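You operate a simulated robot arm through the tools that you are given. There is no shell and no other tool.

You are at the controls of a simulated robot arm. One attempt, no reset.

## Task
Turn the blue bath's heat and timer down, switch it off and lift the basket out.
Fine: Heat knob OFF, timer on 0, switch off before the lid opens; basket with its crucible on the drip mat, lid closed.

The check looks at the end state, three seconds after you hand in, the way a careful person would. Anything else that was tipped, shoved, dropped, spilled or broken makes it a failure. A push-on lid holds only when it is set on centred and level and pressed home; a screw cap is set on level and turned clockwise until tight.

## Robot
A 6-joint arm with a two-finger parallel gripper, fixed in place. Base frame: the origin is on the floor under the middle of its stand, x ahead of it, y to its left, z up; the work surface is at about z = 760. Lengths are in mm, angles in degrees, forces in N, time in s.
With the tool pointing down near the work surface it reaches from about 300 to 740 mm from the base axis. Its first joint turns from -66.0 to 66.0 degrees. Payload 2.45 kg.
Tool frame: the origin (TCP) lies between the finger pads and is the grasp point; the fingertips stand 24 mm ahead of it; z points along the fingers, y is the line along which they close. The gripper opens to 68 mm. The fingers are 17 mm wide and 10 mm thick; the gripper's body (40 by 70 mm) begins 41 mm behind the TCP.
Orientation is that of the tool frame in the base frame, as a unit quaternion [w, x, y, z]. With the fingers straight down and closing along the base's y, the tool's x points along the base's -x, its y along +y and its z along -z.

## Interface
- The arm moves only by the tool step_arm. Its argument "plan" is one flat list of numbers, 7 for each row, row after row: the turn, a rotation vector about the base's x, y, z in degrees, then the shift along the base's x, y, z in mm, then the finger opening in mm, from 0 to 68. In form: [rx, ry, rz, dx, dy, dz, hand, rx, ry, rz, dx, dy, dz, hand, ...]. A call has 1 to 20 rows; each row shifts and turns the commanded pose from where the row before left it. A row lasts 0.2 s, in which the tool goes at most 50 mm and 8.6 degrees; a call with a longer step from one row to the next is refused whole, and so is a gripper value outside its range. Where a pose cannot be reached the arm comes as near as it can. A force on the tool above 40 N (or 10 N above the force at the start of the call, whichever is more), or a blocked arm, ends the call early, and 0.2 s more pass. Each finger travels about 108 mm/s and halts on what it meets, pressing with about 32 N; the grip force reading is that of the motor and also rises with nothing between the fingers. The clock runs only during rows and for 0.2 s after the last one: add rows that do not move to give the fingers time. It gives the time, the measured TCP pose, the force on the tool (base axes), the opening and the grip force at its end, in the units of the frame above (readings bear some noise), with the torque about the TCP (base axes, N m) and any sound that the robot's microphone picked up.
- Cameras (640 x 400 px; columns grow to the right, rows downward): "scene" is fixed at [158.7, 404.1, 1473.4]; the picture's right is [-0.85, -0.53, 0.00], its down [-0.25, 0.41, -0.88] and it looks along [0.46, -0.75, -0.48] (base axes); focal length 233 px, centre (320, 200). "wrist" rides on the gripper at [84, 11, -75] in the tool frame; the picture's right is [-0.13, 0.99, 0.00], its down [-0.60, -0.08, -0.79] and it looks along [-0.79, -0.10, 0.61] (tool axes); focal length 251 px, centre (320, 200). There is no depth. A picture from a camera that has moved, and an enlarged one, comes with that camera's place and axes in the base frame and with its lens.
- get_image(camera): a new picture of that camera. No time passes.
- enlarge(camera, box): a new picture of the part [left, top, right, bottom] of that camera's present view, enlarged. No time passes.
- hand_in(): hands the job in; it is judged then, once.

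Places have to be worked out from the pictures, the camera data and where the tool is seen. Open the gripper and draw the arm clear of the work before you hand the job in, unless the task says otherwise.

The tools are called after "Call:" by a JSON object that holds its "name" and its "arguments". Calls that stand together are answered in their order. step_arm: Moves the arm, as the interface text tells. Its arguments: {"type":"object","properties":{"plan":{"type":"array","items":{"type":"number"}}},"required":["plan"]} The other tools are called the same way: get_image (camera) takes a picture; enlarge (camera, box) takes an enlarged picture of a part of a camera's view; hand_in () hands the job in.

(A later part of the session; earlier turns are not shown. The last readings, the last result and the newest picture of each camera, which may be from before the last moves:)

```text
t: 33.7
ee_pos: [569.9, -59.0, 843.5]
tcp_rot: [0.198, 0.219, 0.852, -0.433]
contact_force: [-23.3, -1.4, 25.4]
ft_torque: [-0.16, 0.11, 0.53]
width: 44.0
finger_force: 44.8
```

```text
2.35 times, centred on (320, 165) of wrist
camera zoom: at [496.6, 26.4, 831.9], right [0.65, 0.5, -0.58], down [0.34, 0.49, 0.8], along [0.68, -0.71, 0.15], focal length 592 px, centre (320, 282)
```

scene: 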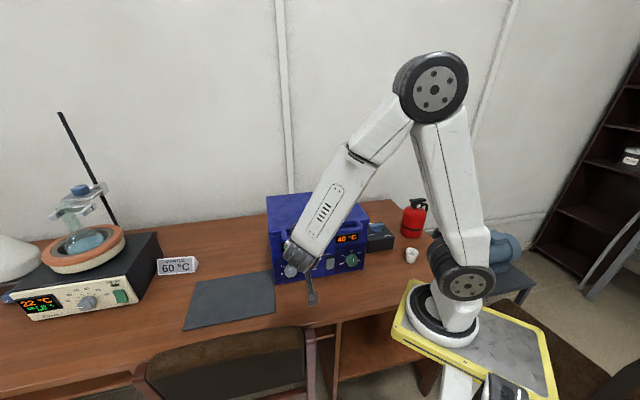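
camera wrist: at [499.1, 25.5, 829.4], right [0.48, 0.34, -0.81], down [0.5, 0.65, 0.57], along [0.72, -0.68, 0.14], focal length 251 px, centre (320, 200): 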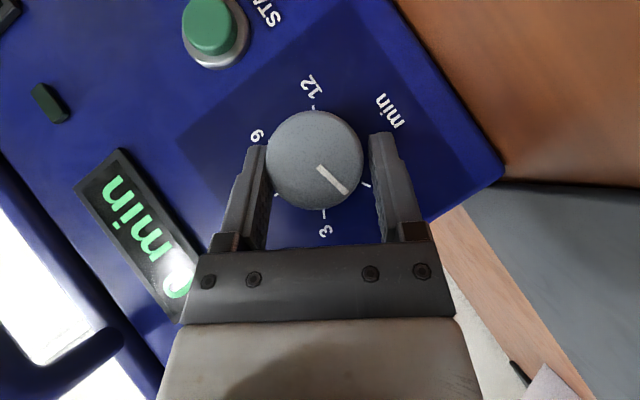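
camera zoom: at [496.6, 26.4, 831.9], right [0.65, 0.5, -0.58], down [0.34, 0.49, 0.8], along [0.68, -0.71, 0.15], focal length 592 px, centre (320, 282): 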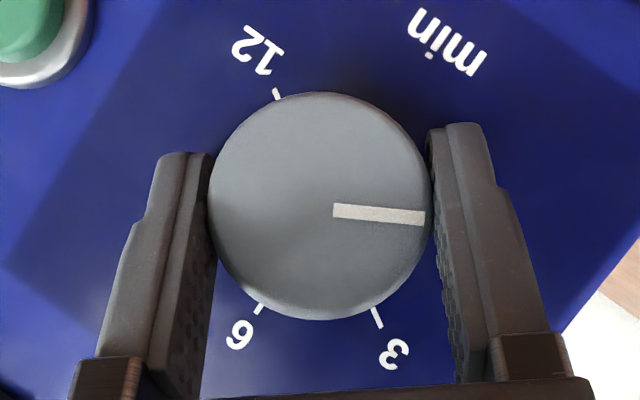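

The pointer now looks aligned with where the 0 tick is (hidden by the finger). I'll release, ease back and check.

Call:
{"name": "step_arm", "arguments": {"plan": [0, 0, 0, 0, 0, 0, 68, 0, 0, 0, 0, 0, 0, 68, 0, 0, 0, -3, 5.8, 7, 68, 0, 0, 0, -3, 5.8, 7, 68, 0, 0, 0, -3, 5.8, 7, 68]}}

Call:
{"name": "enlarge", "arguments": {"camera": "wrist", "box": [230, 60, 410, 230]}}

Call:
{"name": "get_image", "arguments": {"camera": "wrist"}}

```text
t: 34.9
ee_pos: [563.1, -40.5, 863.3]
tcp_rot: [0.2, 0.218, 0.853, -0.43]
contact_force: [-0.2, 0.3, 0.8]
ft_torque: [-0.01, -0.05, -0.02]
width: 68.3
finger_force: 0.1
```

```text
2.35 times, centred on (320, 145) of wrist
camera zoom: at [488.5, 44.0, 852.9], right [0.65, 0.5, -0.57], down [0.33, 0.49, 0.81], along [0.69, -0.71, 0.15], focal length 592 px, centre (320, 329)
```

zoom: 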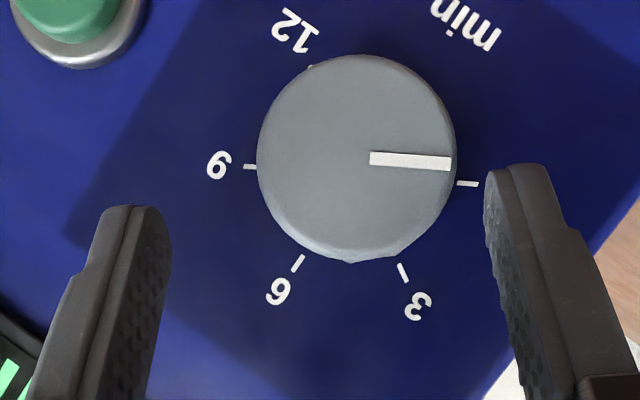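

```text
taken
camera wrist: at [488.5, 44.0, 852.9], right [0.65, 0.5, -0.57], down [0.33, 0.49, 0.81], along [0.69, -0.71, 0.15], focal length 251 px, centre (320, 200)
```

wrist: 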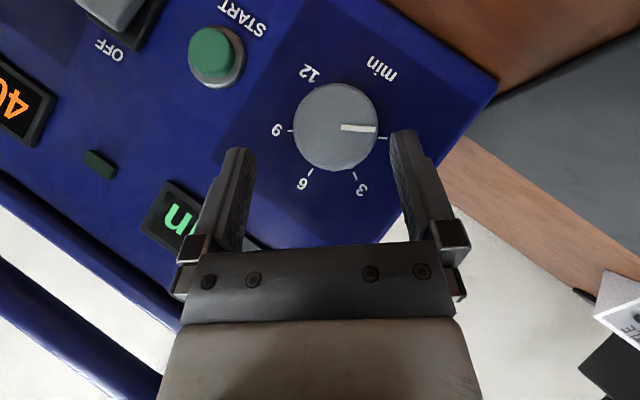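

The pointer lies exactly on the 9–0 line, pointing at 0, so the timer is set. Now I move across to a pre-grasp in front of the heat knob, rotating back to θ≈-15° on the way.

Call:
{"name": "step_arm", "arguments": {"plan": [4.53, -4.66, 0, -4.2, 4.3, 5, 68, 4.53, -4.66, 0, -4.2, 4.3, 5, 68, 4.53, -4.66, 0, -4.2, 4.3, 5, 68, 4.53, -4.66, 0, -4.2, 4.3, 5, 68, 0, 0, 0, -27.9, -27.8, 0.4, 68, 0, 0, 0, -27.9, -27.8, 0.4, 68, 0, 0, 0, -27.9, -27.8, 0.4, 68, 0, 0, 0, -27.9, -27.8, 0.4, 68, 0, 0, 0, -27.9, -27.8, 0.4, 68, 0, 0, 0, -27.9, -27.8, 0.4, 68]}}

Call:
{"name": "get_image", "arguments": {"camera": "wrist"}}

Call:
{"name": "get_image", "arguments": {"camera": "scene"}}

```text
t: 37.1
ee_pos: [377.3, -190.6, 884.6]
tcp_rot: [0.298, 0.314, 0.866, -0.25]
contact_force: [0.2, 0.2, 0.3]
ft_torque: [-0.03, 0.0, -0.02]
width: 67.9
finger_force: 0.1
```

```text
taken
camera wrist: at [306.6, -102.7, 876.2], right [0.77, 0.62, -0.16], down [0.04, 0.2, 0.98], along [0.64, -0.76, 0.13], focal length 251 px, centre (320, 200)
```

wrist: 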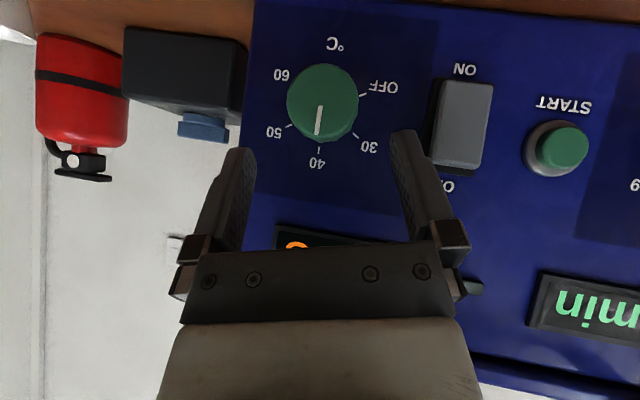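

```text
taken
```

scene: 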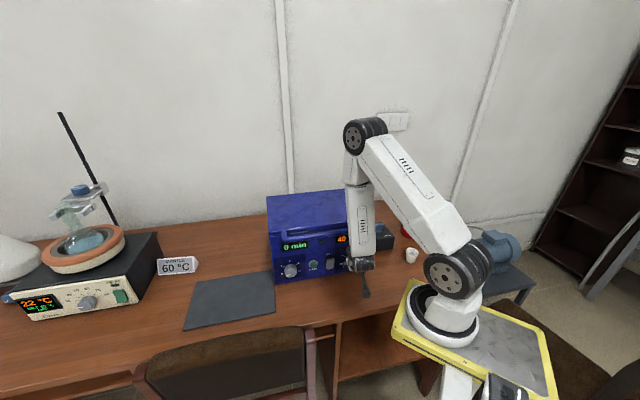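

Reached, and the heat knob centre works out to s≈295, z≈837. Advance along the tool axis so the fingers straddle it.

Call:
{"name": "step_arm", "arguments": {"plan": [0, 0, 0, 4.03, -5.68, -6.65, 68, 0, 0, 0, 4.03, -5.68, -6.65, 68, 0, 0, 0, 4.03, -5.68, -6.65, 68, 0, 0, 0, 4.03, -5.68, -6.65, 68, 0, 0, 0, 4.03, -5.68, -6.65, 68, 0, 0, 0, 4.03, -5.68, -6.65, 68, 0, 0, 0, 0, 0, 0, 68]}}

Call:
{"name": "get_image", "arguments": {"camera": "wrist"}}

Call:
{"name": "enlarge", "arguments": {"camera": "wrist", "box": [230, 80, 410, 250]}}

```text
t: 38.7
ee_pos: [402.8, -223.0, 844.7]
tcp_rot: [0.297, 0.314, 0.866, -0.251]
contact_force: [0.1, 0.0, -0.4]
ft_torque: [-0.03, -0.01, 0.0]
width: 68.0
finger_force: 0.1
```

```text
taken
camera wrist: at [331.0, -136.7, 836.5], right [0.77, 0.62, -0.16], down [0.04, 0.2, 0.98], along [0.64, -0.76, 0.13], focal length 251 px, centre (320, 200)
```

wrist: 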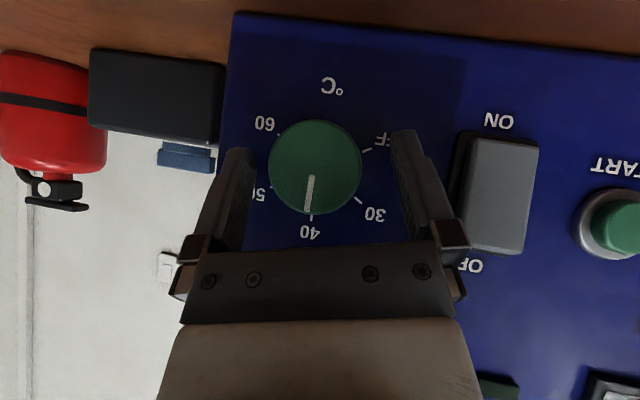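

```text
2.35 times, centred on (320, 165) of wrist
camera zoom: at [331.0, -136.7, 836.5], right [0.77, 0.62, -0.16], down [0.04, 0.2, 0.98], along [0.64, -0.76, 0.13], focal length 592 px, centre (320, 282)
```

zoom: 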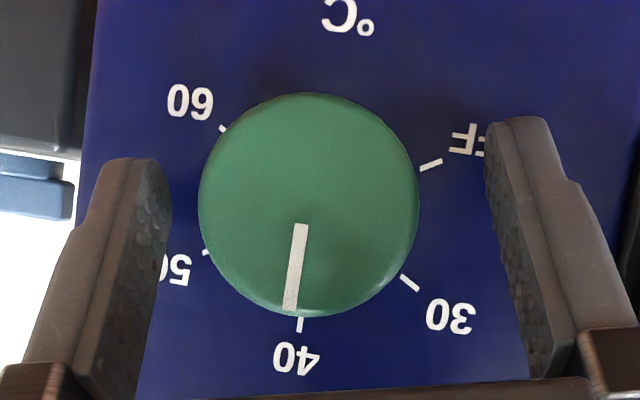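

The knob is at 40 and well centred between the fingers. Grip and swing 48° counter-clockwise.

Call:
{"name": "step_arm", "arguments": {"plan": [0, 0, 0, -1.43, -1.39, 0.5, 64, 0, 0, 0, 0, 0, 0, 40, 0, 0, 0, 0, 0, 0, 40, -4.18, 4.3, 0, 0.61, 0.59, -0.26, 40, -4.18, 4.3, 0, 0.58, 0.56, -0.35, 40, -4.18, 4.3, 0, 0.55, 0.54, -0.43, 40, -4.18, 4.3, 0, 0.52, 0.5, -0.51, 40, -4.18, 4.3, 0, 0.48, 0.47, -0.58, 40, -4.18, 4.3, 0, 0.43, 0.42, -0.65, 40, -4.18, 4.3, 0, 0.38, 0.37, -0.71, 40, -4.18, 4.3, 0, 0.32, 0.31, -0.76, 40]}}

Call:
{"name": "get_image", "arguments": {"camera": "wrist"}}

```text
t: 41.1
ee_pos: [403.5, -223.1, 840.0]
tcp_rot: [0.108, 0.129, 0.807, -0.567]
contact_force: [-18.9, -10.5, 7.4]
ft_torque: [-0.13, 0.05, -0.18]
width: 43.9
finger_force: 44.9
```

```text
taken
camera wrist: at [326.7, -140.3, 829.5], right [0.45, 0.31, -0.84], down [0.52, 0.67, 0.53], along [0.72, -0.68, 0.14], focal length 251 px, centre (320, 200)
```

wrist: 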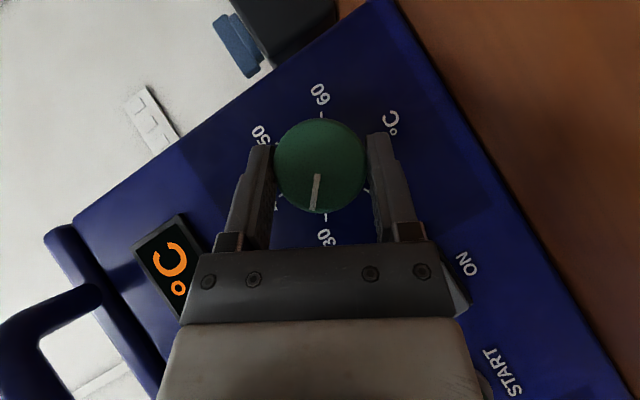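

The knob turned with the gripper. Open, swing back 48°, and check.

Call:
{"name": "step_arm", "arguments": {"plan": [0, 0, 0, 0, 0, 0, 68, 0, 0, 0, 0, 0, 0, 68, 4.18, -4.3, 0, -0.32, -0.31, 0.76, 68, 4.18, -4.3, 0, -0.38, -0.37, 0.71, 68, 4.18, -4.3, 0, -0.43, -0.42, 0.65, 68, 4.18, -4.3, 0, -0.48, -0.47, 0.58, 68, 4.18, -4.3, 0, -0.52, -0.5, 0.51, 68, 4.18, -4.3, 0, -0.55, -0.54, 0.43, 68, 4.18, -4.3, 0, -0.58, -0.56, 0.35, 68, 4.18, -4.3, 0, -0.61, -0.59, 0.26, 68, 0, 0, 0, 0, 0, 0, 68]}}

Call:
{"name": "enlarge", "arguments": {"camera": "wrist", "box": [230, 80, 410, 250]}}

```text
t: 43.5
ee_pos: [400.6, -226.1, 845.7]
tcp_rot: [0.298, 0.314, 0.866, -0.249]
contact_force: [-0.1, 0.1, -0.8]
ft_torque: [0.02, -0.02, 0.02]
width: 68.0
finger_force: 0.0
```

```text
2.35 times, centred on (320, 165) of wrist
camera zoom: at [329.8, -138.9, 838.4], right [0.77, 0.62, -0.16], down [0.04, 0.2, 0.98], along [0.64, -0.76, 0.13], focal length 592 px, centre (320, 282)
```

zoom: 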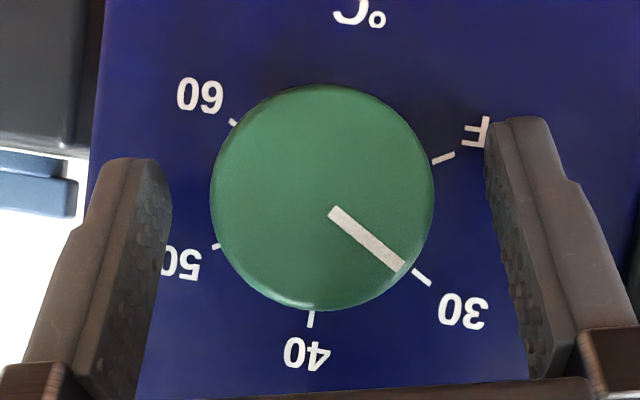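

The pointer is now right at 30, about 60° from OFF. Regrip and turn 48° again.

Call:
{"name": "step_arm", "arguments": {"plan": [0, 0, 0, 0, 0, 0, 60, 0, 0, 0, 0, 0, 0, 40, 0, 0, 0, 0, 0, 0, 40, -4.18, 4.3, 0, 0.61, 0.59, -0.26, 40, -4.18, 4.3, 0, 0.58, 0.56, -0.35, 40, -4.18, 4.3, 0, 0.55, 0.54, -0.43, 40, -4.18, 4.3, 0, 0.52, 0.5, -0.51, 40, -4.18, 4.3, 0, 0.48, 0.47, -0.58, 40, -4.18, 4.3, 0, 0.43, 0.42, -0.65, 40, -4.18, 4.3, 0, 0.38, 0.37, -0.71, 40, -4.18, 4.3, 0, 0.32, 0.31, -0.76, 40]}}

Call:
{"name": "enlarge", "arguments": {"camera": "wrist", "box": [230, 80, 410, 250]}}

```text
t: 45.9
ee_pos: [405.2, -223.1, 842.2]
tcp_rot: [0.108, 0.129, 0.806, -0.568]
contact_force: [-4.1, -18.7, 20.5]
ft_torque: [-0.42, -0.09, 0.16]
width: 43.3
finger_force: 45.2
```

```text
2.35 times, centred on (320, 165) of wrist
camera zoom: at [328.1, -140.7, 829.3], right [0.45, 0.31, -0.84], down [0.52, 0.67, 0.53], along [0.72, -0.67, 0.14], focal length 592 px, centre (320, 282)
```

zoom: 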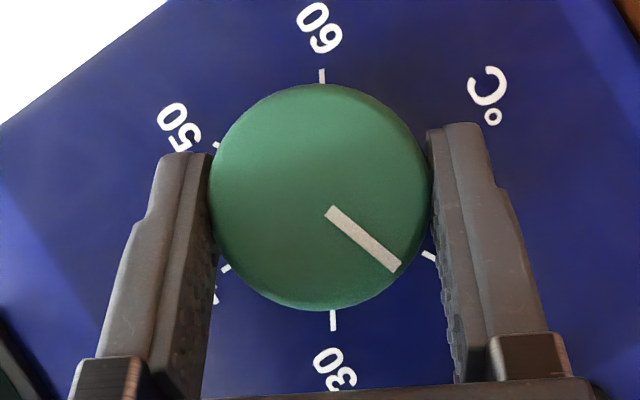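

About 10° remain to OFF; I'll continue with two 5° steps.

Call:
{"name": "step_arm", "arguments": {"plan": [-3.49, 3.59, 0, 0.23, 0.22, -0.67, 40, -3.49, 3.59, 0, 0.19, 0.18, -0.69, 40, 0, 0, 0, 0, 0, 0, 40]}}

Call:
{"name": "enlarge", "arguments": {"camera": "wrist", "box": [230, 80, 410, 250]}}

```text
t: 46.7
ee_pos: [404.8, -222.6, 840.5]
tcp_rot: [0.066, 0.087, 0.775, -0.623]
contact_force: [0.4, -25.2, 23.6]
ft_torque: [-0.26, 0.11, -0.67]
width: 43.5
finger_force: 45.3
```

```text
2.35 times, centred on (320, 165) of wrist
camera zoom: at [326.8, -141.8, 828.0], right [0.34, 0.2, -0.92], down [0.58, 0.73, 0.37], along [0.74, -0.66, 0.13], focal length 592 px, centre (320, 282)
```

zoom: 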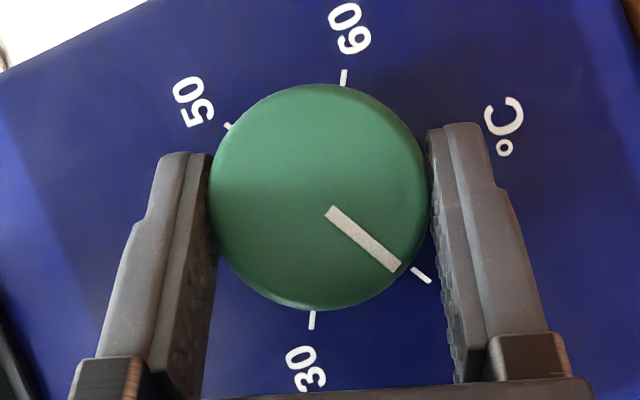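

The pointer now lines up with the OFF tick. Release, back out, and verify.

Call:
{"name": "step_arm", "arguments": {"plan": [0, 0, 0, 0, 0, 0, 68, 0, 0, 0, 0, 0, 0, 68, 0, 0, 0, -5, 8, 4, 68, 0, 0, 0, -5, 8, 4, 68, 0, 0, 0, -7, 8, 4, 68, 0, 0, 0, -7, 8, 4, 68]}}

Call:
{"name": "get_image", "arguments": {"camera": "wrist"}}

Call:
{"name": "enlarge", "arguments": {"camera": "wrist", "box": [230, 60, 410, 230]}}

```text
t: 48.1
ee_pos: [382.2, -190.1, 855.3]
tcp_rot: [0.065, 0.087, 0.777, -0.621]
contact_force: [0.3, -0.4, 0.0]
ft_torque: [0.01, -0.05, -0.01]
width: 68.2
finger_force: 0.1
```

```text
taken
camera wrist: at [303.8, -109.9, 843.7], right [0.34, 0.21, -0.92], down [0.58, 0.72, 0.38], along [0.74, -0.66, 0.13], focal length 251 px, centre (320, 200)
```

wrist: 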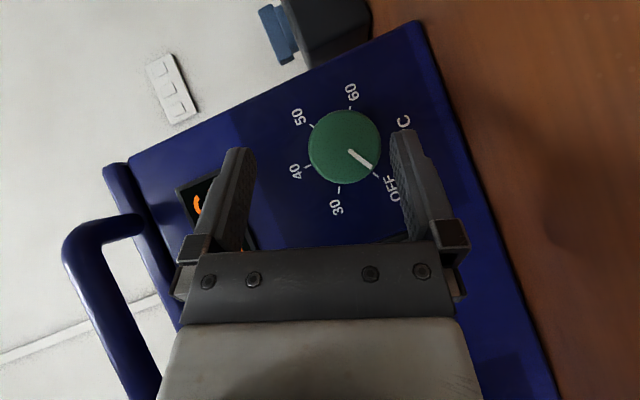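

```text
2.35 times, centred on (320, 145) of wrist
camera zoom: at [303.8, -109.9, 843.7], right [0.34, 0.21, -0.92], down [0.58, 0.72, 0.38], along [0.74, -0.66, 0.13], focal length 592 px, centre (320, 329)
```

zoom: 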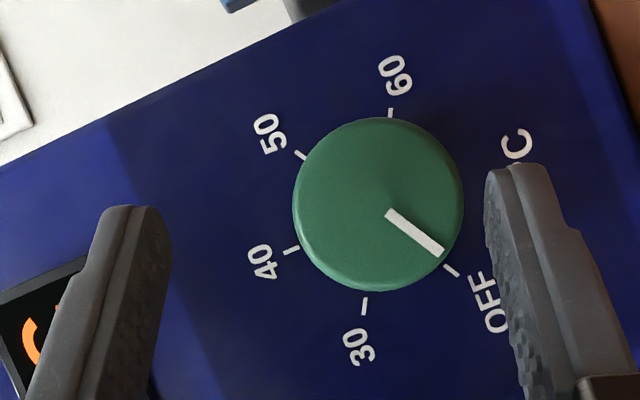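

Heat pointer is on OFF (collinear with the 50–OFF ticks). Next I close the fingers and move to look at the rocker switch from slightly above.

Call:
{"name": "step_arm", "arguments": {"plan": [5.02, -5.16, 0, 4.7, 9.5, 6.4, 68, 5.02, -5.16, 0, 4.7, 9.5, 6.4, 40, 5.02, -5.16, 0, 4.7, 9.5, 6.4, 20, 5.02, -5.16, 0, 4.7, 9.5, 6.4, 0, 5.02, -5.16, 0, 4.7, 9.5, 6.4, 0, 5.02, -5.16, 0, 4.7, 9.5, 6.4, 0, 5.02, -5.16, 0, 4.7, 9.5, 6.4, 0, 0, 0, 0, 0, 0, 0, 0]}}

Call:
{"name": "get_image", "arguments": {"camera": "wrist"}}

Call:
{"name": "enlarge", "arguments": {"camera": "wrist", "box": [240, 30, 400, 180]}}

Call:
{"name": "enlarge", "arguments": {"camera": "scene", "box": [300, 230, 370, 290]}}

```text
t: 49.9
ee_pos: [414.1, -123.8, 900.6]
tcp_rot: [0.271, 0.287, 0.867, -0.304]
contact_force: [0.3, -0.1, 0.0]
ft_torque: [-0.03, 0.02, -0.01]
width: 0.0
finger_force: 23.9
```

```text
taken
camera wrist: at [342.0, -36.8, 891.6], right [0.75, 0.6, -0.29], down [0.13, 0.29, 0.95], along [0.65, -0.74, 0.14], focal length 251 px, centre (320, 200)
```

wrist: 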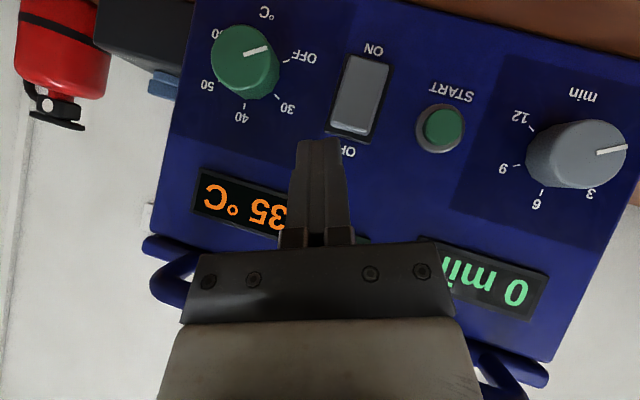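

```text
2.67 times, centred on (320, 105) of wrist
camera zoom: at [342.0, -36.8, 891.6], right [0.75, 0.6, -0.29], down [0.13, 0.29, 0.95], along [0.65, -0.74, 0.14], focal length 670 px, centre (320, 453)
```

zoom: 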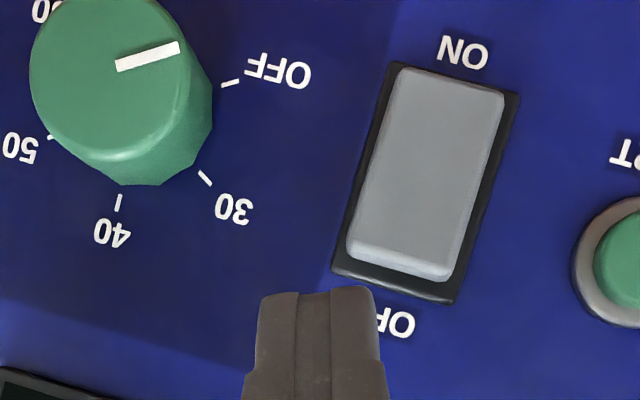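

```text
6.67 times, centred on (335, 260) of scene
camera zoom: at [158.7, 404.1, 1473.4], right [-0.85, -0.53, 0.0], down [-0.25, 0.41, -0.88], along [0.46, -0.75, -0.48], focal length 1555 px, centre (220, -200)
```

zoom: 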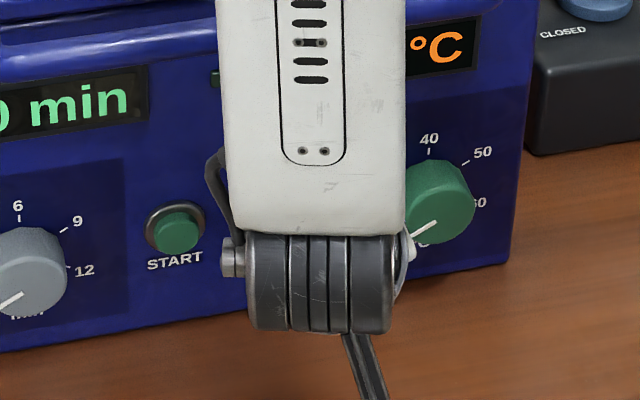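

The display is already cooling (35 °C). The rocker spans z≈810–860 at s≈208, with its OFF (upper) end standing proud. I'll bring the closed fingertips in front of the OFF end.

Call:
{"name": "step_arm", "arguments": {"plan": [0, 0, 0, 7.96, -5.46, -7.2, 0, 0, 0, 0, 7.96, -5.46, -7.2, 0, 0, 0, 0, 7.96, -5.46, -7.2, 0, 0, 0, 0, 7.96, -5.46, -7.2, 0, 0, 0, 0, 7.96, -5.46, -7.2, 0, 0, 0, 0, 0, 0, 0, 0]}}

Call:
{"name": "get_image", "arguments": {"camera": "wrist"}}

Call:
{"name": "enlarge", "arguments": {"camera": "wrist", "box": [240, 60, 420, 210]}}

```text
t: 51.3
ee_pos: [454.6, -150.6, 863.4]
tcp_rot: [0.27, 0.288, 0.867, -0.305]
contact_force: [-0.1, 0.8, 0.3]
ft_torque: [-0.05, 0.01, 0.01]
width: 0.2
finger_force: 23.7
```

```text
taken
camera wrist: at [382.4, -63.6, 855.9], right [0.75, 0.6, -0.29], down [0.13, 0.29, 0.95], along [0.65, -0.74, 0.14], focal length 251 px, centre (320, 200)
```

wrist: 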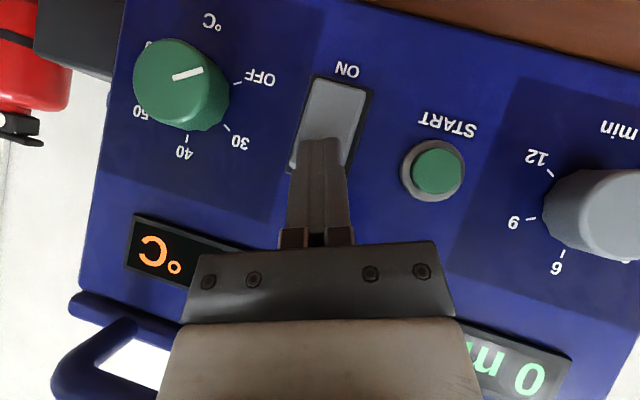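

```text
2.67 times, centred on (330, 135) of wrist
camera zoom: at [382.4, -63.6, 855.9], right [0.75, 0.6, -0.29], down [0.13, 0.29, 0.95], along [0.65, -0.74, 0.14], focal length 670 px, centre (293, 373)
```

zoom: 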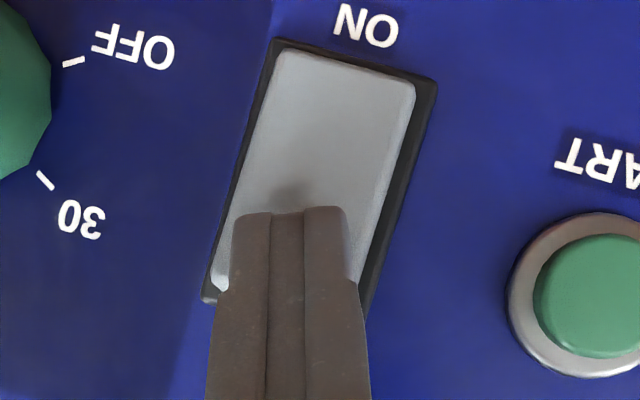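

The tips are in front of the OFF half (contact edge at about z≈853, 18 mm above the rocker's pivot). Now press straight in along the panel normal in small steps.

Call:
{"name": "step_arm", "arguments": {"plan": [0, 0, 0, 2.79, -2.87, 0, 0, 0, 0, 0, 2.79, -2.87, 0, 0, 0, 0, 0, 2.09, -2.15, 0, 0, 0, 0, 0, 2.09, -2.15, 0, 0, 0, 0, 0, 2.09, -2.15, 0, 0, 0, 0, 0, 2.09, -2.15, 0, 0]}}

Call:
{"name": "enlarge", "arguments": {"camera": "wrist", "box": [240, 60, 420, 210]}}

Call:
{"name": "get_image", "arguments": {"camera": "wrist"}}

```text
t: 52.0
ee_pos: [456.5, -154.6, 862.0]
tcp_rot: [0.266, 0.285, 0.869, -0.304]
contact_force: [-5.3, 9.0, 5.6]
ft_torque: [0.0, -0.04, 0.05]
width: 0.0
finger_force: 23.8
stopped in row 3: the force on the tool passed its limit at 48 N (the readings are from after the stop); the commanded pose is now the measured one
```

```text
2.67 times, centred on (330, 135) of wrist
camera zoom: at [384.5, -67.9, 856.1], right [0.74, 0.61, -0.29], down [0.14, 0.29, 0.95], along [0.66, -0.74, 0.13], focal length 670 px, centre (293, 373)
```

zoom: 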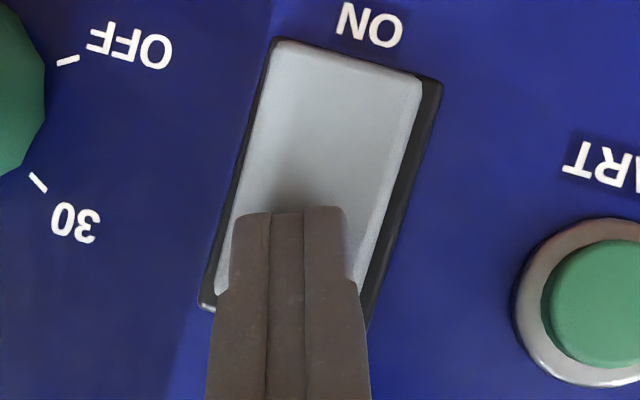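

```text
taken
camera wrist: at [384.5, -67.9, 856.1], right [0.74, 0.61, -0.29], down [0.14, 0.29, 0.95], along [0.66, -0.74, 0.13], focal length 251 px, centre (320, 200)
```

wrist: 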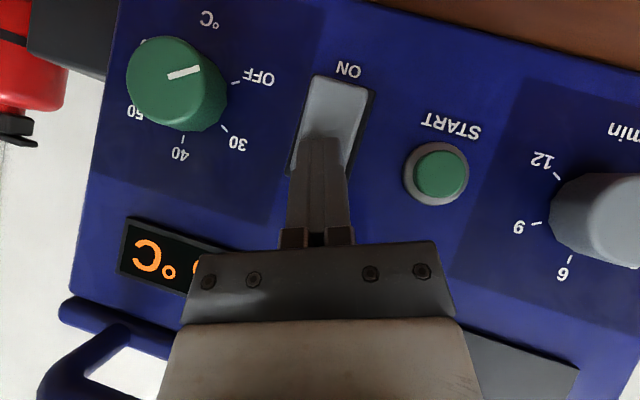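

The rocker seems to have tipped (its ON end now stands out more and the timer display went dark). Back off and inspect.

Call:
{"name": "step_arm", "arguments": {"plan": [0, 0, 0, -4.2, 4.3, 2, 0, 0, 0, 0, -7, 7.2, 6, 0, 0, 0, 0, -10, 10.3, 10, 0, 0, 0, 0, -10, 10.3, 10, 0, 0, 0, 0, -10, 10.3, 10, 0]}}

Call:
{"name": "get_image", "arguments": {"camera": "wrist"}}

Call:
{"name": "enlarge", "arguments": {"camera": "wrist", "box": [240, 30, 400, 180]}}

Call:
{"name": "enlarge", "arguments": {"camera": "scene", "box": [250, 180, 380, 290]}}

```text
t: 53.2
ee_pos: [416.4, -112.1, 901.0]
tcp_rot: [0.267, 0.285, 0.869, -0.304]
contact_force: [0.1, 1.1, -0.6]
ft_torque: [0.0, 0.0, -0.01]
width: 0.0
finger_force: 23.7
```

```text
taken
camera wrist: at [343.5, -26.0, 894.4], right [0.74, 0.6, -0.29], down [0.14, 0.29, 0.95], along [0.66, -0.74, 0.13], focal length 251 px, centre (320, 200)
```

wrist: 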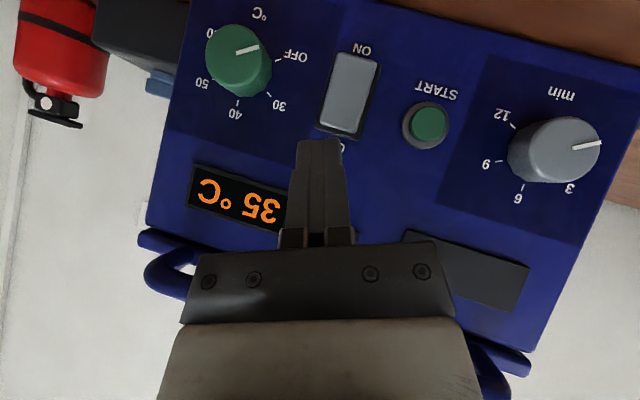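

```text
2.67 times, centred on (320, 105) of wrist
camera zoom: at [343.5, -26.0, 894.4], right [0.74, 0.6, -0.29], down [0.14, 0.29, 0.95], along [0.66, -0.74, 0.13], focal length 670 px, centre (320, 453)
```

zoom: 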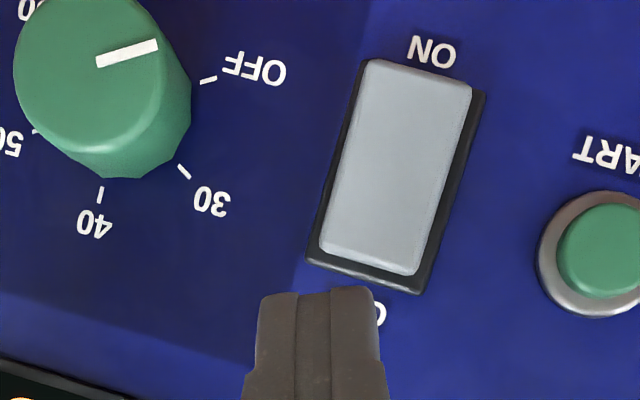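

```text
3.64 times, centred on (315, 235) of scene
camera zoom: at [158.7, 404.1, 1473.4], right [-0.85, -0.53, 0.0], down [-0.25, 0.41, -0.88], along [0.46, -0.75, -0.48], focal length 848 px, centre (338, 73)
```

zoom: 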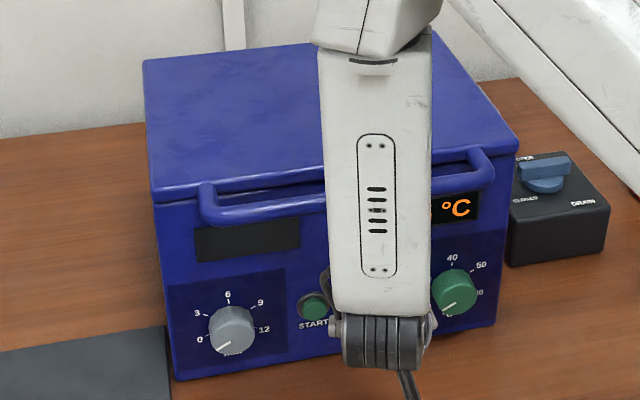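

The timer display is dark and the rocker is tipped to OFF; both knobs read OFF and 0. Next is the lid: the handle bar is at z≈1000, about 32 mm in front of the lid. I'll level the tool, roll it so the fingers close vertically, and stop in front of the bar.

Call:
{"name": "step_arm", "arguments": {"plan": [-5.11, -5.07, 2.92, -0.5, 1.5, 16.5, 0, -5.11, -5.07, 2.92, -0.5, 1.5, 16.5, 0, -5.11, -5.07, 2.92, -0.5, 1.5, 16.5, 0, -5.11, -5.07, 2.92, -0.5, 1.5, 16.5, 0, -5.11, -5.07, 2.92, -0.5, 1.5, 16.5, 30, -5.11, -5.07, 2.92, -0.5, 1.5, 16.5, 60, -5.99, 6.02, 0, 0, 0, 0, 68, -5.99, 6.02, 0, 0, 0, 0, 68, -5.99, 6.02, 0, 0, 0, 0, 68, -5.99, 6.02, 0, 0, 0, 0, 68, -5.99, 6.02, 0, 0, 0, 0, 68, -5.99, 6.02, 0, 0, 0, 0, 68, -5.99, 6.02, 0, 0, 0, 0, 68, -5.99, 6.02, 0, 0, 0, 0, 68, 0, 0, 0, 0, 0, 0, 68]}}

Call:
{"name": "get_image", "arguments": {"camera": "wrist"}}

Call:
{"name": "get_image", "arguments": {"camera": "scene"}}

```text
t: 56.4
ee_pos: [418.9, -103.5, 999.8]
tcp_rot: [-0.27, 0.27, -0.653, 0.654]
contact_force: [0.0, -0.4, 0.1]
ft_torque: [-0.01, 0.02, 0.01]
width: 68.3
finger_force: 0.1
out of reach, approached as far as the arm can: row 6
```

```text
taken
camera wrist: at [307.4, -109.2, 987.9], right [0.09, 0.09, -0.99], down [-0.13, 0.99, 0.08], along [0.99, 0.12, 0.1], focal length 251 px, centre (320, 200)
```

wrist: 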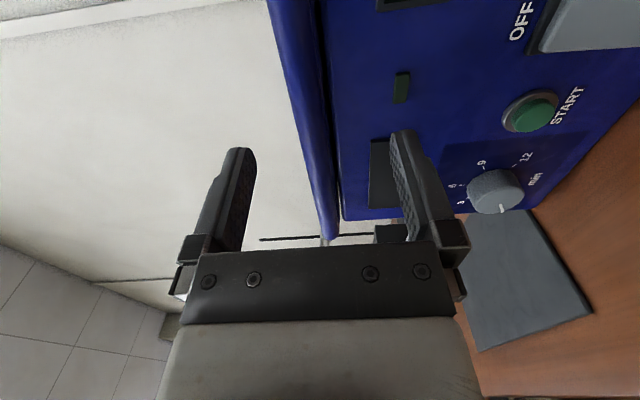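

```text
taken
```

scene: 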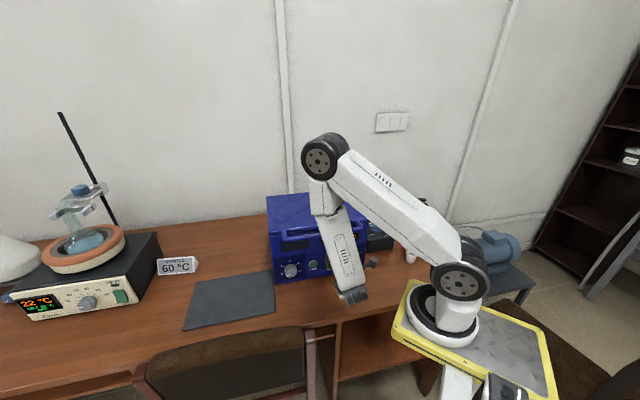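

The tool is level with vertical finger closing, about 70 mm in front of the bar. I'll enlarge to locate the bar in this view before approaching.

Call:
{"name": "enlarge", "arguments": {"camera": "wrist", "box": [240, 60, 440, 250]}}

Call:
{"name": "enlarge", "arguments": {"camera": "scene", "box": [260, 180, 400, 300]}}

```text
2.11 times, centred on (340, 155) of wrist
camera zoom: at [307.4, -109.2, 987.9], right [0.09, 0.09, -0.99], down [-0.13, 0.99, 0.08], along [0.99, 0.12, 0.1], focal length 529 px, centre (278, 295)
```

zoom: 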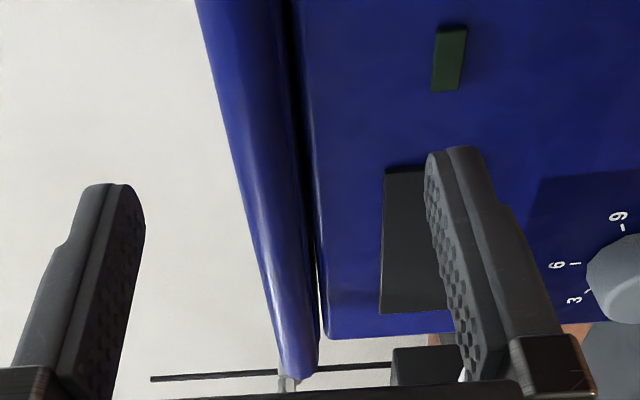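

```text
3.33 times, centred on (330, 240) of scene
camera zoom: at [158.7, 404.1, 1473.4], right [-0.85, -0.53, 0.0], down [-0.25, 0.41, -0.88], along [0.46, -0.75, -0.48], focal length 778 px, centre (287, 67)
```

zoom: 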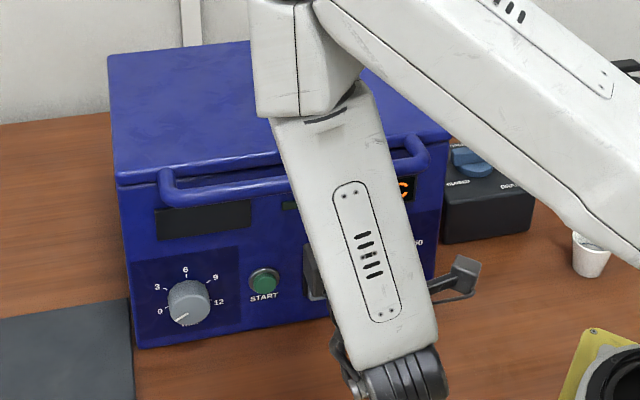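

The bar is at z≈1007, about 46 mm off my panel datum, so 7 mm above the tool axis. I'll raise slightly, advance so it sits at the TCP, and then close on it.

Call:
{"name": "step_arm", "arguments": {"plan": [0, 0, 0, 6.56, -6.57, 2, 68, 0, 0, 0, 6.56, -6.57, 2, 68, 0, 0, 0, 6.56, -6.57, 2, 68, 0, 0, 0, 6.56, -6.57, 0.7, 68, 0, 0, 0, 6.56, -6.57, 0, 68, 0, 0, 0, 6.56, -6.57, 0, 68, 0, 0, 0, 6.56, -6.57, 0, 68, 0, 0, 0, 0, 0, 0, 68]}}

Call:
{"name": "get_image", "arguments": {"camera": "wrist"}}

Call:
{"name": "enlarge", "arguments": {"camera": "scene", "box": [260, 180, 400, 300]}}

```text
t: 58.2
ee_pos: [464.3, -150.2, 1006.2]
tcp_rot: [-0.27, 0.27, -0.653, 0.654]
contact_force: [0.5, -0.6, 0.0]
ft_torque: [0.0, -0.02, -0.01]
width: 68.0
finger_force: 0.0
```

```text
taken
camera wrist: at [353.0, -155.7, 994.9], right [0.09, 0.09, -0.99], down [-0.13, 0.99, 0.08], along [0.99, 0.12, 0.1], focal length 251 px, centre (320, 200)
```

wrist: 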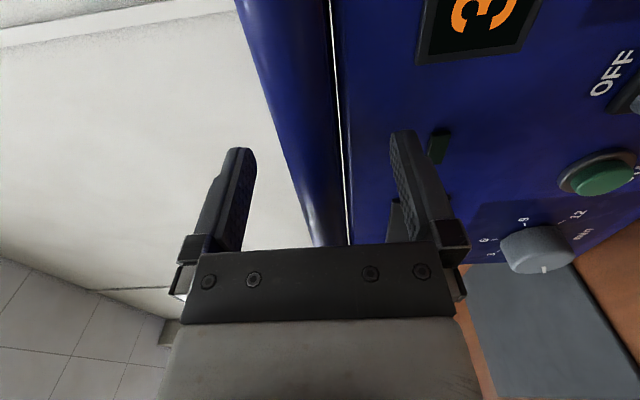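

```text
3.33 times, centred on (330, 240) of scene
camera zoom: at [158.7, 404.1, 1473.4], right [-0.85, -0.53, 0.0], down [-0.25, 0.41, -0.88], along [0.46, -0.75, -0.48], focal length 778 px, centre (287, 67)
```

zoom: 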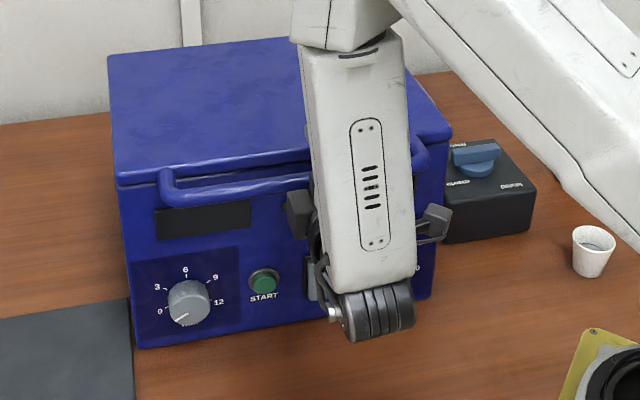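

The bar is between the fingers, roughly 4 mm above the TCP. I'll raise 4 mm and close gently on the bar.

Call:
{"name": "step_arm", "arguments": {"plan": [0, 0, 0, 0, 0, 4, 60, 0, 0, 0, 0, 0, 0, 40, 0, 0, 0, 0, 0, 0, 28, 0, 0, 0, 0, 0, 0, 16, 0, 0, 0, 0, 0, 0, 12, 0, 0, 0, 0, 0, 0, 12]}}

Call:
{"name": "get_image", "arguments": {"camera": "wrist"}}

```text
t: 59.6
ee_pos: [465.0, -149.9, 1009.3]
tcp_rot: [0.27, -0.27, 0.654, -0.654]
contact_force: [-0.2, -0.3, -2.1]
ft_torque: [0.05, -0.02, 0.04]
width: 17.5
finger_force: 36.3
```

```text
taken
camera wrist: at [353.3, -155.2, 997.8], right [0.09, 0.09, -0.99], down [-0.13, 0.99, 0.08], along [0.99, 0.12, 0.1], focal length 251 px, centre (320, 200)
```

wrist: 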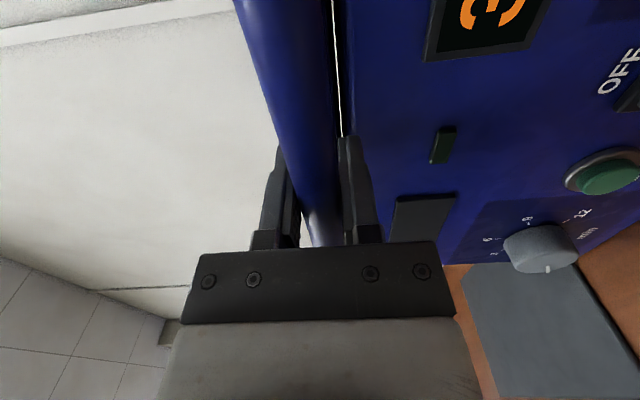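

The bar is gripped (17.5 mm across, z≈1009) with no side force. The controls are all off, so I start lifting the lid along an arc about the rear hinge, first 15° with the gripper pitching along.

Call:
{"name": "step_arm", "arguments": {"plan": [1.79, 1.74, 0, 0.5, -0.5, 12.2, 10, 1.79, 1.74, 0, 0.8, -0.85, 12.2, 10, 1.79, 1.74, 0, 1.2, -1.25, 12.2, 10, 1.79, 1.74, 0, 1.5, -1.55, 12.1, 10, 1.79, 1.74, 0, 1.95, -2, 12, 10, 1.79, 1.74, 0, 2.3, -2.37, 11.9, 10]}}

Call:
{"name": "get_image", "arguments": {"camera": "scene"}}

Call:
{"name": "get_image", "arguments": {"camera": "wrist"}}

```text
t: 61.0
ee_pos: [473.6, -158.3, 1083.5]
tcp_rot: [0.234, -0.302, 0.733, -0.563]
contact_force: [-11.9, 14.8, 3.3]
ft_torque: [-0.05, -0.13, 0.59]
width: 17.7
finger_force: 36.2
```

```text
taken
```

scene: 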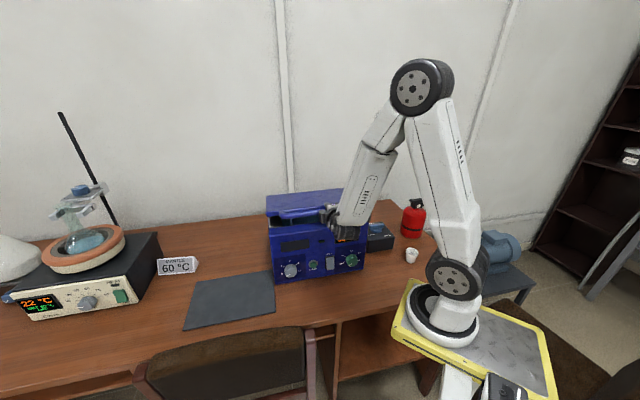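

```text
taken
camera wrist: at [361.7, -163.6, 1092.0], right [-0.09, 0.27, -0.96], down [-0.1, 0.95, 0.28], along [0.99, 0.12, -0.06], focal length 251 px, centre (320, 200)
```

wrist: 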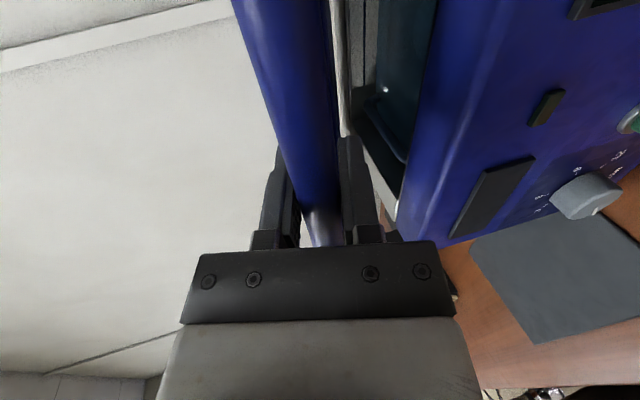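

The lid is opening (about 15°); there's a mild outward reaction, meaning my arc is a few mm too far inward. I'll continue to 30° with a corrected arc.

Call:
{"name": "step_arm", "arguments": {"plan": [1.79, 1.74, 0, 0.9, -0.93, 11.8, 10, 1.79, 1.74, 0, 2.72, -2.8, 11.7, 10, 1.79, 1.74, 0, 3.07, -3.15, 11.5, 10, 1.79, 1.74, 0, 3.42, -3.51, 11.3, 10, 1.79, 1.74, 0, 3.69, -3.8, 11.1, 10, 1.79, 1.74, 0, 3.97, -4.09, 10.8, 10]}}

Call:
{"name": "get_image", "arguments": {"camera": "scene"}}

Call:
{"name": "get_image", "arguments": {"camera": "wrist"}}

```text
t: 62.4
ee_pos: [492.4, -176.3, 1148.7]
tcp_rot: [0.193, -0.33, 0.801, -0.461]
contact_force: [25.8, -8.0, -15.5]
ft_torque: [-0.17, 0.11, 0.04]
width: 17.9
finger_force: 36.3
```

```text
taken
```

scene: 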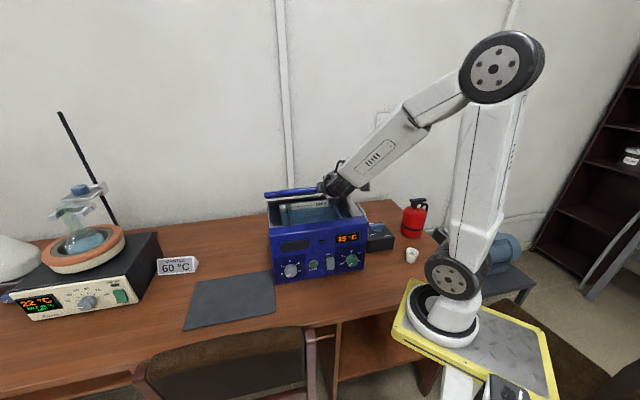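

```text
taken
camera wrist: at [383.2, -185.9, 1176.7], right [-0.26, 0.45, -0.86], down [-0.03, 0.88, 0.47], along [0.97, 0.15, -0.21], focal length 251 px, centre (320, 200)
```

wrist: 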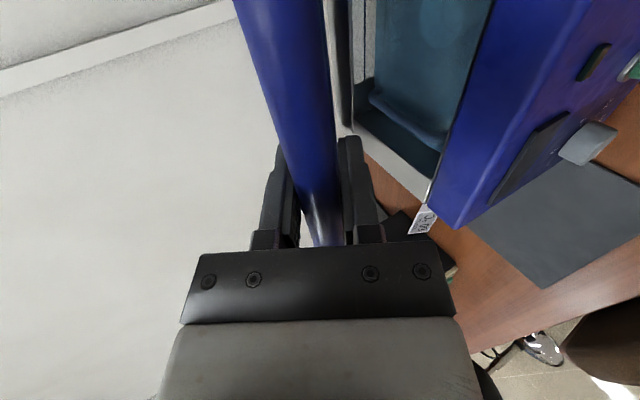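

Lid is at about 30° and the residual force is purely radial (tool ~5 mm too far out). I'll correct the radius and continue to about 45°.

Call:
{"name": "step_arm", "arguments": {"plan": [1.79, 1.74, 0, 5.92, -6.09, 9.3, 10, 1.79, 1.74, 0, 5.3, -5.45, 9.6, 10, 1.79, 1.74, 0, 5.16, -5.31, 9.7, 10, 1.79, 1.74, 0, 5.44, -5.59, 9.5, 10, 1.79, 1.74, 0, 5.72, -5.88, 9.1, 10, 1.79, 1.74, 0, 6.06, -6.24, 8.7, 10]}}

Call:
{"name": "get_image", "arguments": {"camera": "scene"}}

Call:
{"name": "get_image", "arguments": {"camera": "wrist"}}

```text
t: 63.8
ee_pos: [526.0, -212.2, 1208.4]
tcp_rot: [0.15, -0.351, 0.854, -0.354]
contact_force: [-10.9, 26.9, 25.2]
ft_torque: [-0.36, 0.34, 0.37]
width: 17.8
finger_force: 36.6
```

```text
taken
```

scene: 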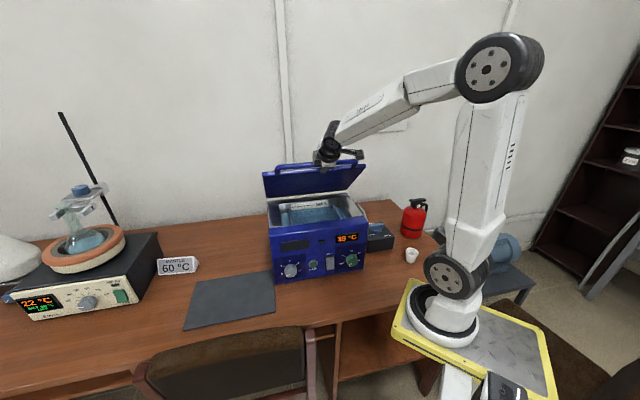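

```text
taken
camera wrist: at [423.6, -227.1, 1253.1], right [-0.4, 0.59, -0.7], down [0.07, 0.78, 0.62], along [0.92, 0.2, -0.35], focal length 251 px, centre (320, 200)
```

wrist: 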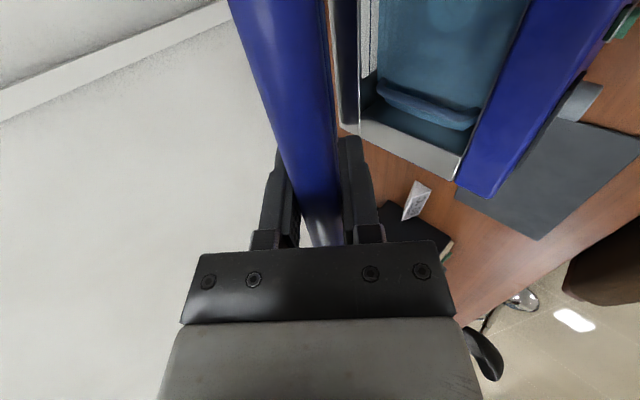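

The lid is near 45° with only radial force again. I'll loosen the grip to 24 mm so the bar is held like in a fork (free radially), and continue to ~65°.

Call:
{"name": "step_arm", "arguments": {"plan": [0, 0, 0, 0, 0, 0, 24, 0, 0, 0, 0, 0, 0, 24, 1.79, 1.74, 0, 6.2, -6.4, 8.7, 24, 1.79, 1.74, 0, 6.3, -6.5, 8.2, 24, 1.79, 1.74, 0, 6.9, -7.1, 7.5, 24, 1.79, 1.74, 0, 7.1, -7.3, 7, 24, 1.79, 1.74, 0, 7.3, -7.5, 6.6, 24, 1.79, 1.74, 0, 7.5, -7.7, 6.2, 24, 1.79, 1.74, 0, 7.7, -7.9, 5.6, 24, 1.79, 1.74, 0, 7.8, -8.1, 5.2, 24]}}

Call:
{"name": "get_image", "arguments": {"camera": "scene"}}

Call:
{"name": "get_image", "arguments": {"camera": "wrist"}}

```text
t: 66.0
ee_pos: [581.1, -269.6, 1262.4]
tcp_rot: [0.086, -0.369, 0.904, -0.198]
contact_force: [-0.5, -0.1, -0.9]
ft_torque: [-0.01, 0.02, 0.0]
width: 25.0
finger_force: 0.1
```

```text
taken
```

scene: 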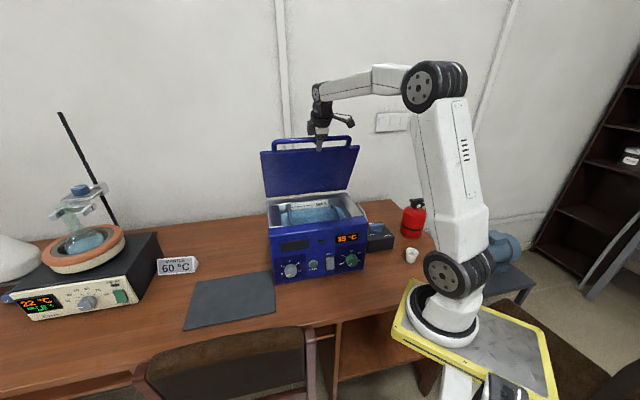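

```text
taken
camera wrist: at [492.8, -299.7, 1324.6], right [-0.53, 0.73, -0.42], down [0.24, 0.61, 0.76], along [0.81, 0.31, -0.5], focal length 251 px, centre (320, 200)
```

wrist: 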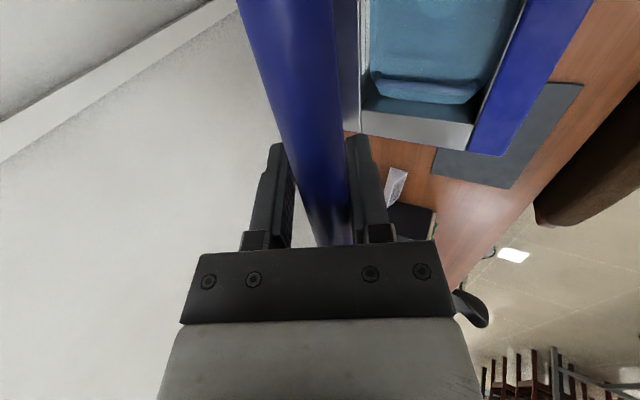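

No force at all in the fork grip, and the lid is at about 65°. Continue toward vertical.

Call:
{"name": "step_arm", "arguments": {"plan": [1.79, 1.74, 0, 8.75, -9, 5, 24, 1.79, 1.74, 0, 8.75, -9, 5, 24, 1.79, 1.74, 0, 8.3, -8.5, 3.45, 24, 1.79, 1.74, 0, 8.3, -8.5, 3.45, 24, 1.79, 1.74, 0, 8.45, -8.7, 2.35, 24, 1.79, 1.74, 0, 8.45, -8.7, 2.35, 24]}}

Call:
{"name": "get_image", "arguments": {"camera": "scene"}}

Call:
{"name": "get_image", "arguments": {"camera": "wrist"}}

```text
t: 67.4
ee_pos: [632.8, -323.9, 1283.1]
tcp_rot: [0.039, -0.375, 0.923, -0.077]
contact_force: [-0.8, 0.0, -0.1]
ft_torque: [-0.02, 0.01, 0.01]
width: 24.5
finger_force: 0.1
```

```text
taken
```

scene: 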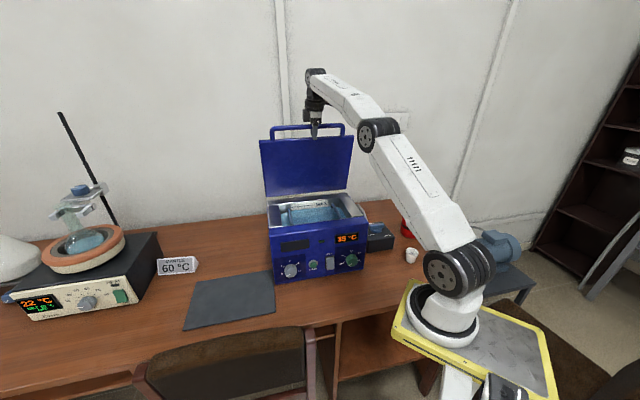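

```text
taken
camera wrist: at [556.5, -364.4, 1354.0], right [-0.59, 0.79, -0.17], down [0.38, 0.46, 0.8], along [0.71, 0.41, -0.57], focal length 251 px, centre (320, 200)
```

wrist: 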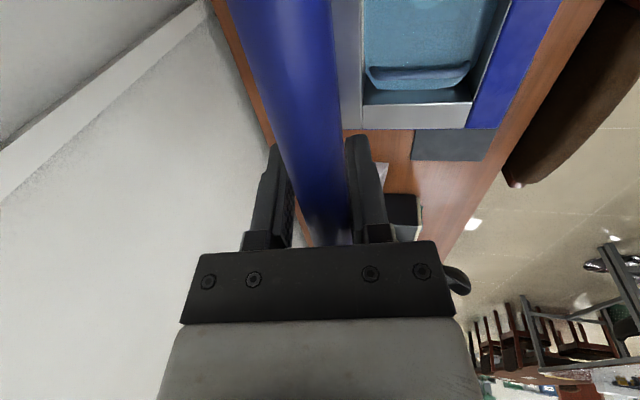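

The lid is at about 80°. I'll try another 10° to reach just past vertical so it rests on its own.

Call:
{"name": "step_arm", "arguments": {"plan": [1.79, 1.74, 0, 8.6, -8.85, 1.5, 24, 1.79, 1.74, 0, 8.6, -8.85, 1.2, 24, 1.79, 1.74, 0, 8.6, -8.85, 0.6, 24, 1.79, 1.74, 0, 8.6, -8.85, 0.2, 24]}}

Call:
{"name": "get_image", "arguments": {"camera": "scene"}}

Call:
{"name": "get_image", "arguments": {"camera": "wrist"}}

```text
t: 68.4
ee_pos: [622.6, -321.5, 1269.9]
tcp_rot: [0.019, -0.379, 0.925, -0.017]
contact_force: [8.7, -3.2, 2.2]
ft_torque: [-2.05, -1.42, 0.31]
width: 29.3
finger_force: 43.3
out of reach, approached as far as the arm can: row 1, 2, 3, 4
stopped in row 4: the force on the tool passed its limit at 46 N (the readings are from after the stop); the commanded pose is now the measured one
```

```text
taken
```

scene: 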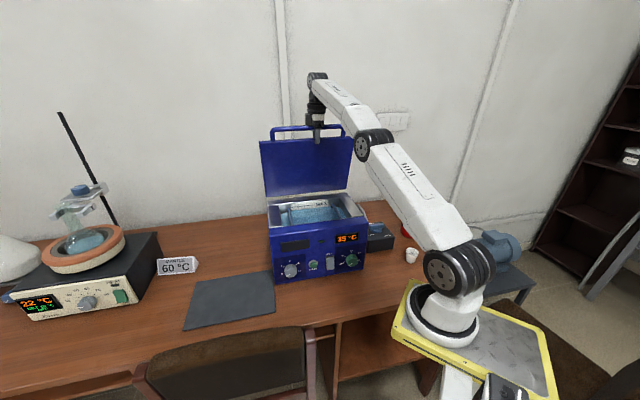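

```text
taken
camera wrist: at [552.3, -371.4, 1341.6], right [-0.6, 0.8, -0.04], down [0.45, 0.38, 0.81], along [0.66, 0.47, -0.59], focal length 251 px, centre (320, 200)
```

wrist: 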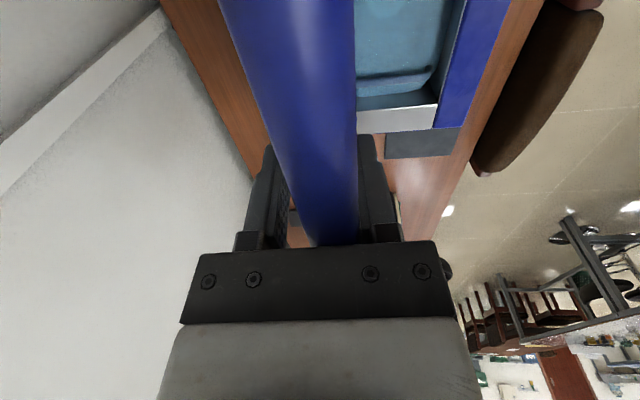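

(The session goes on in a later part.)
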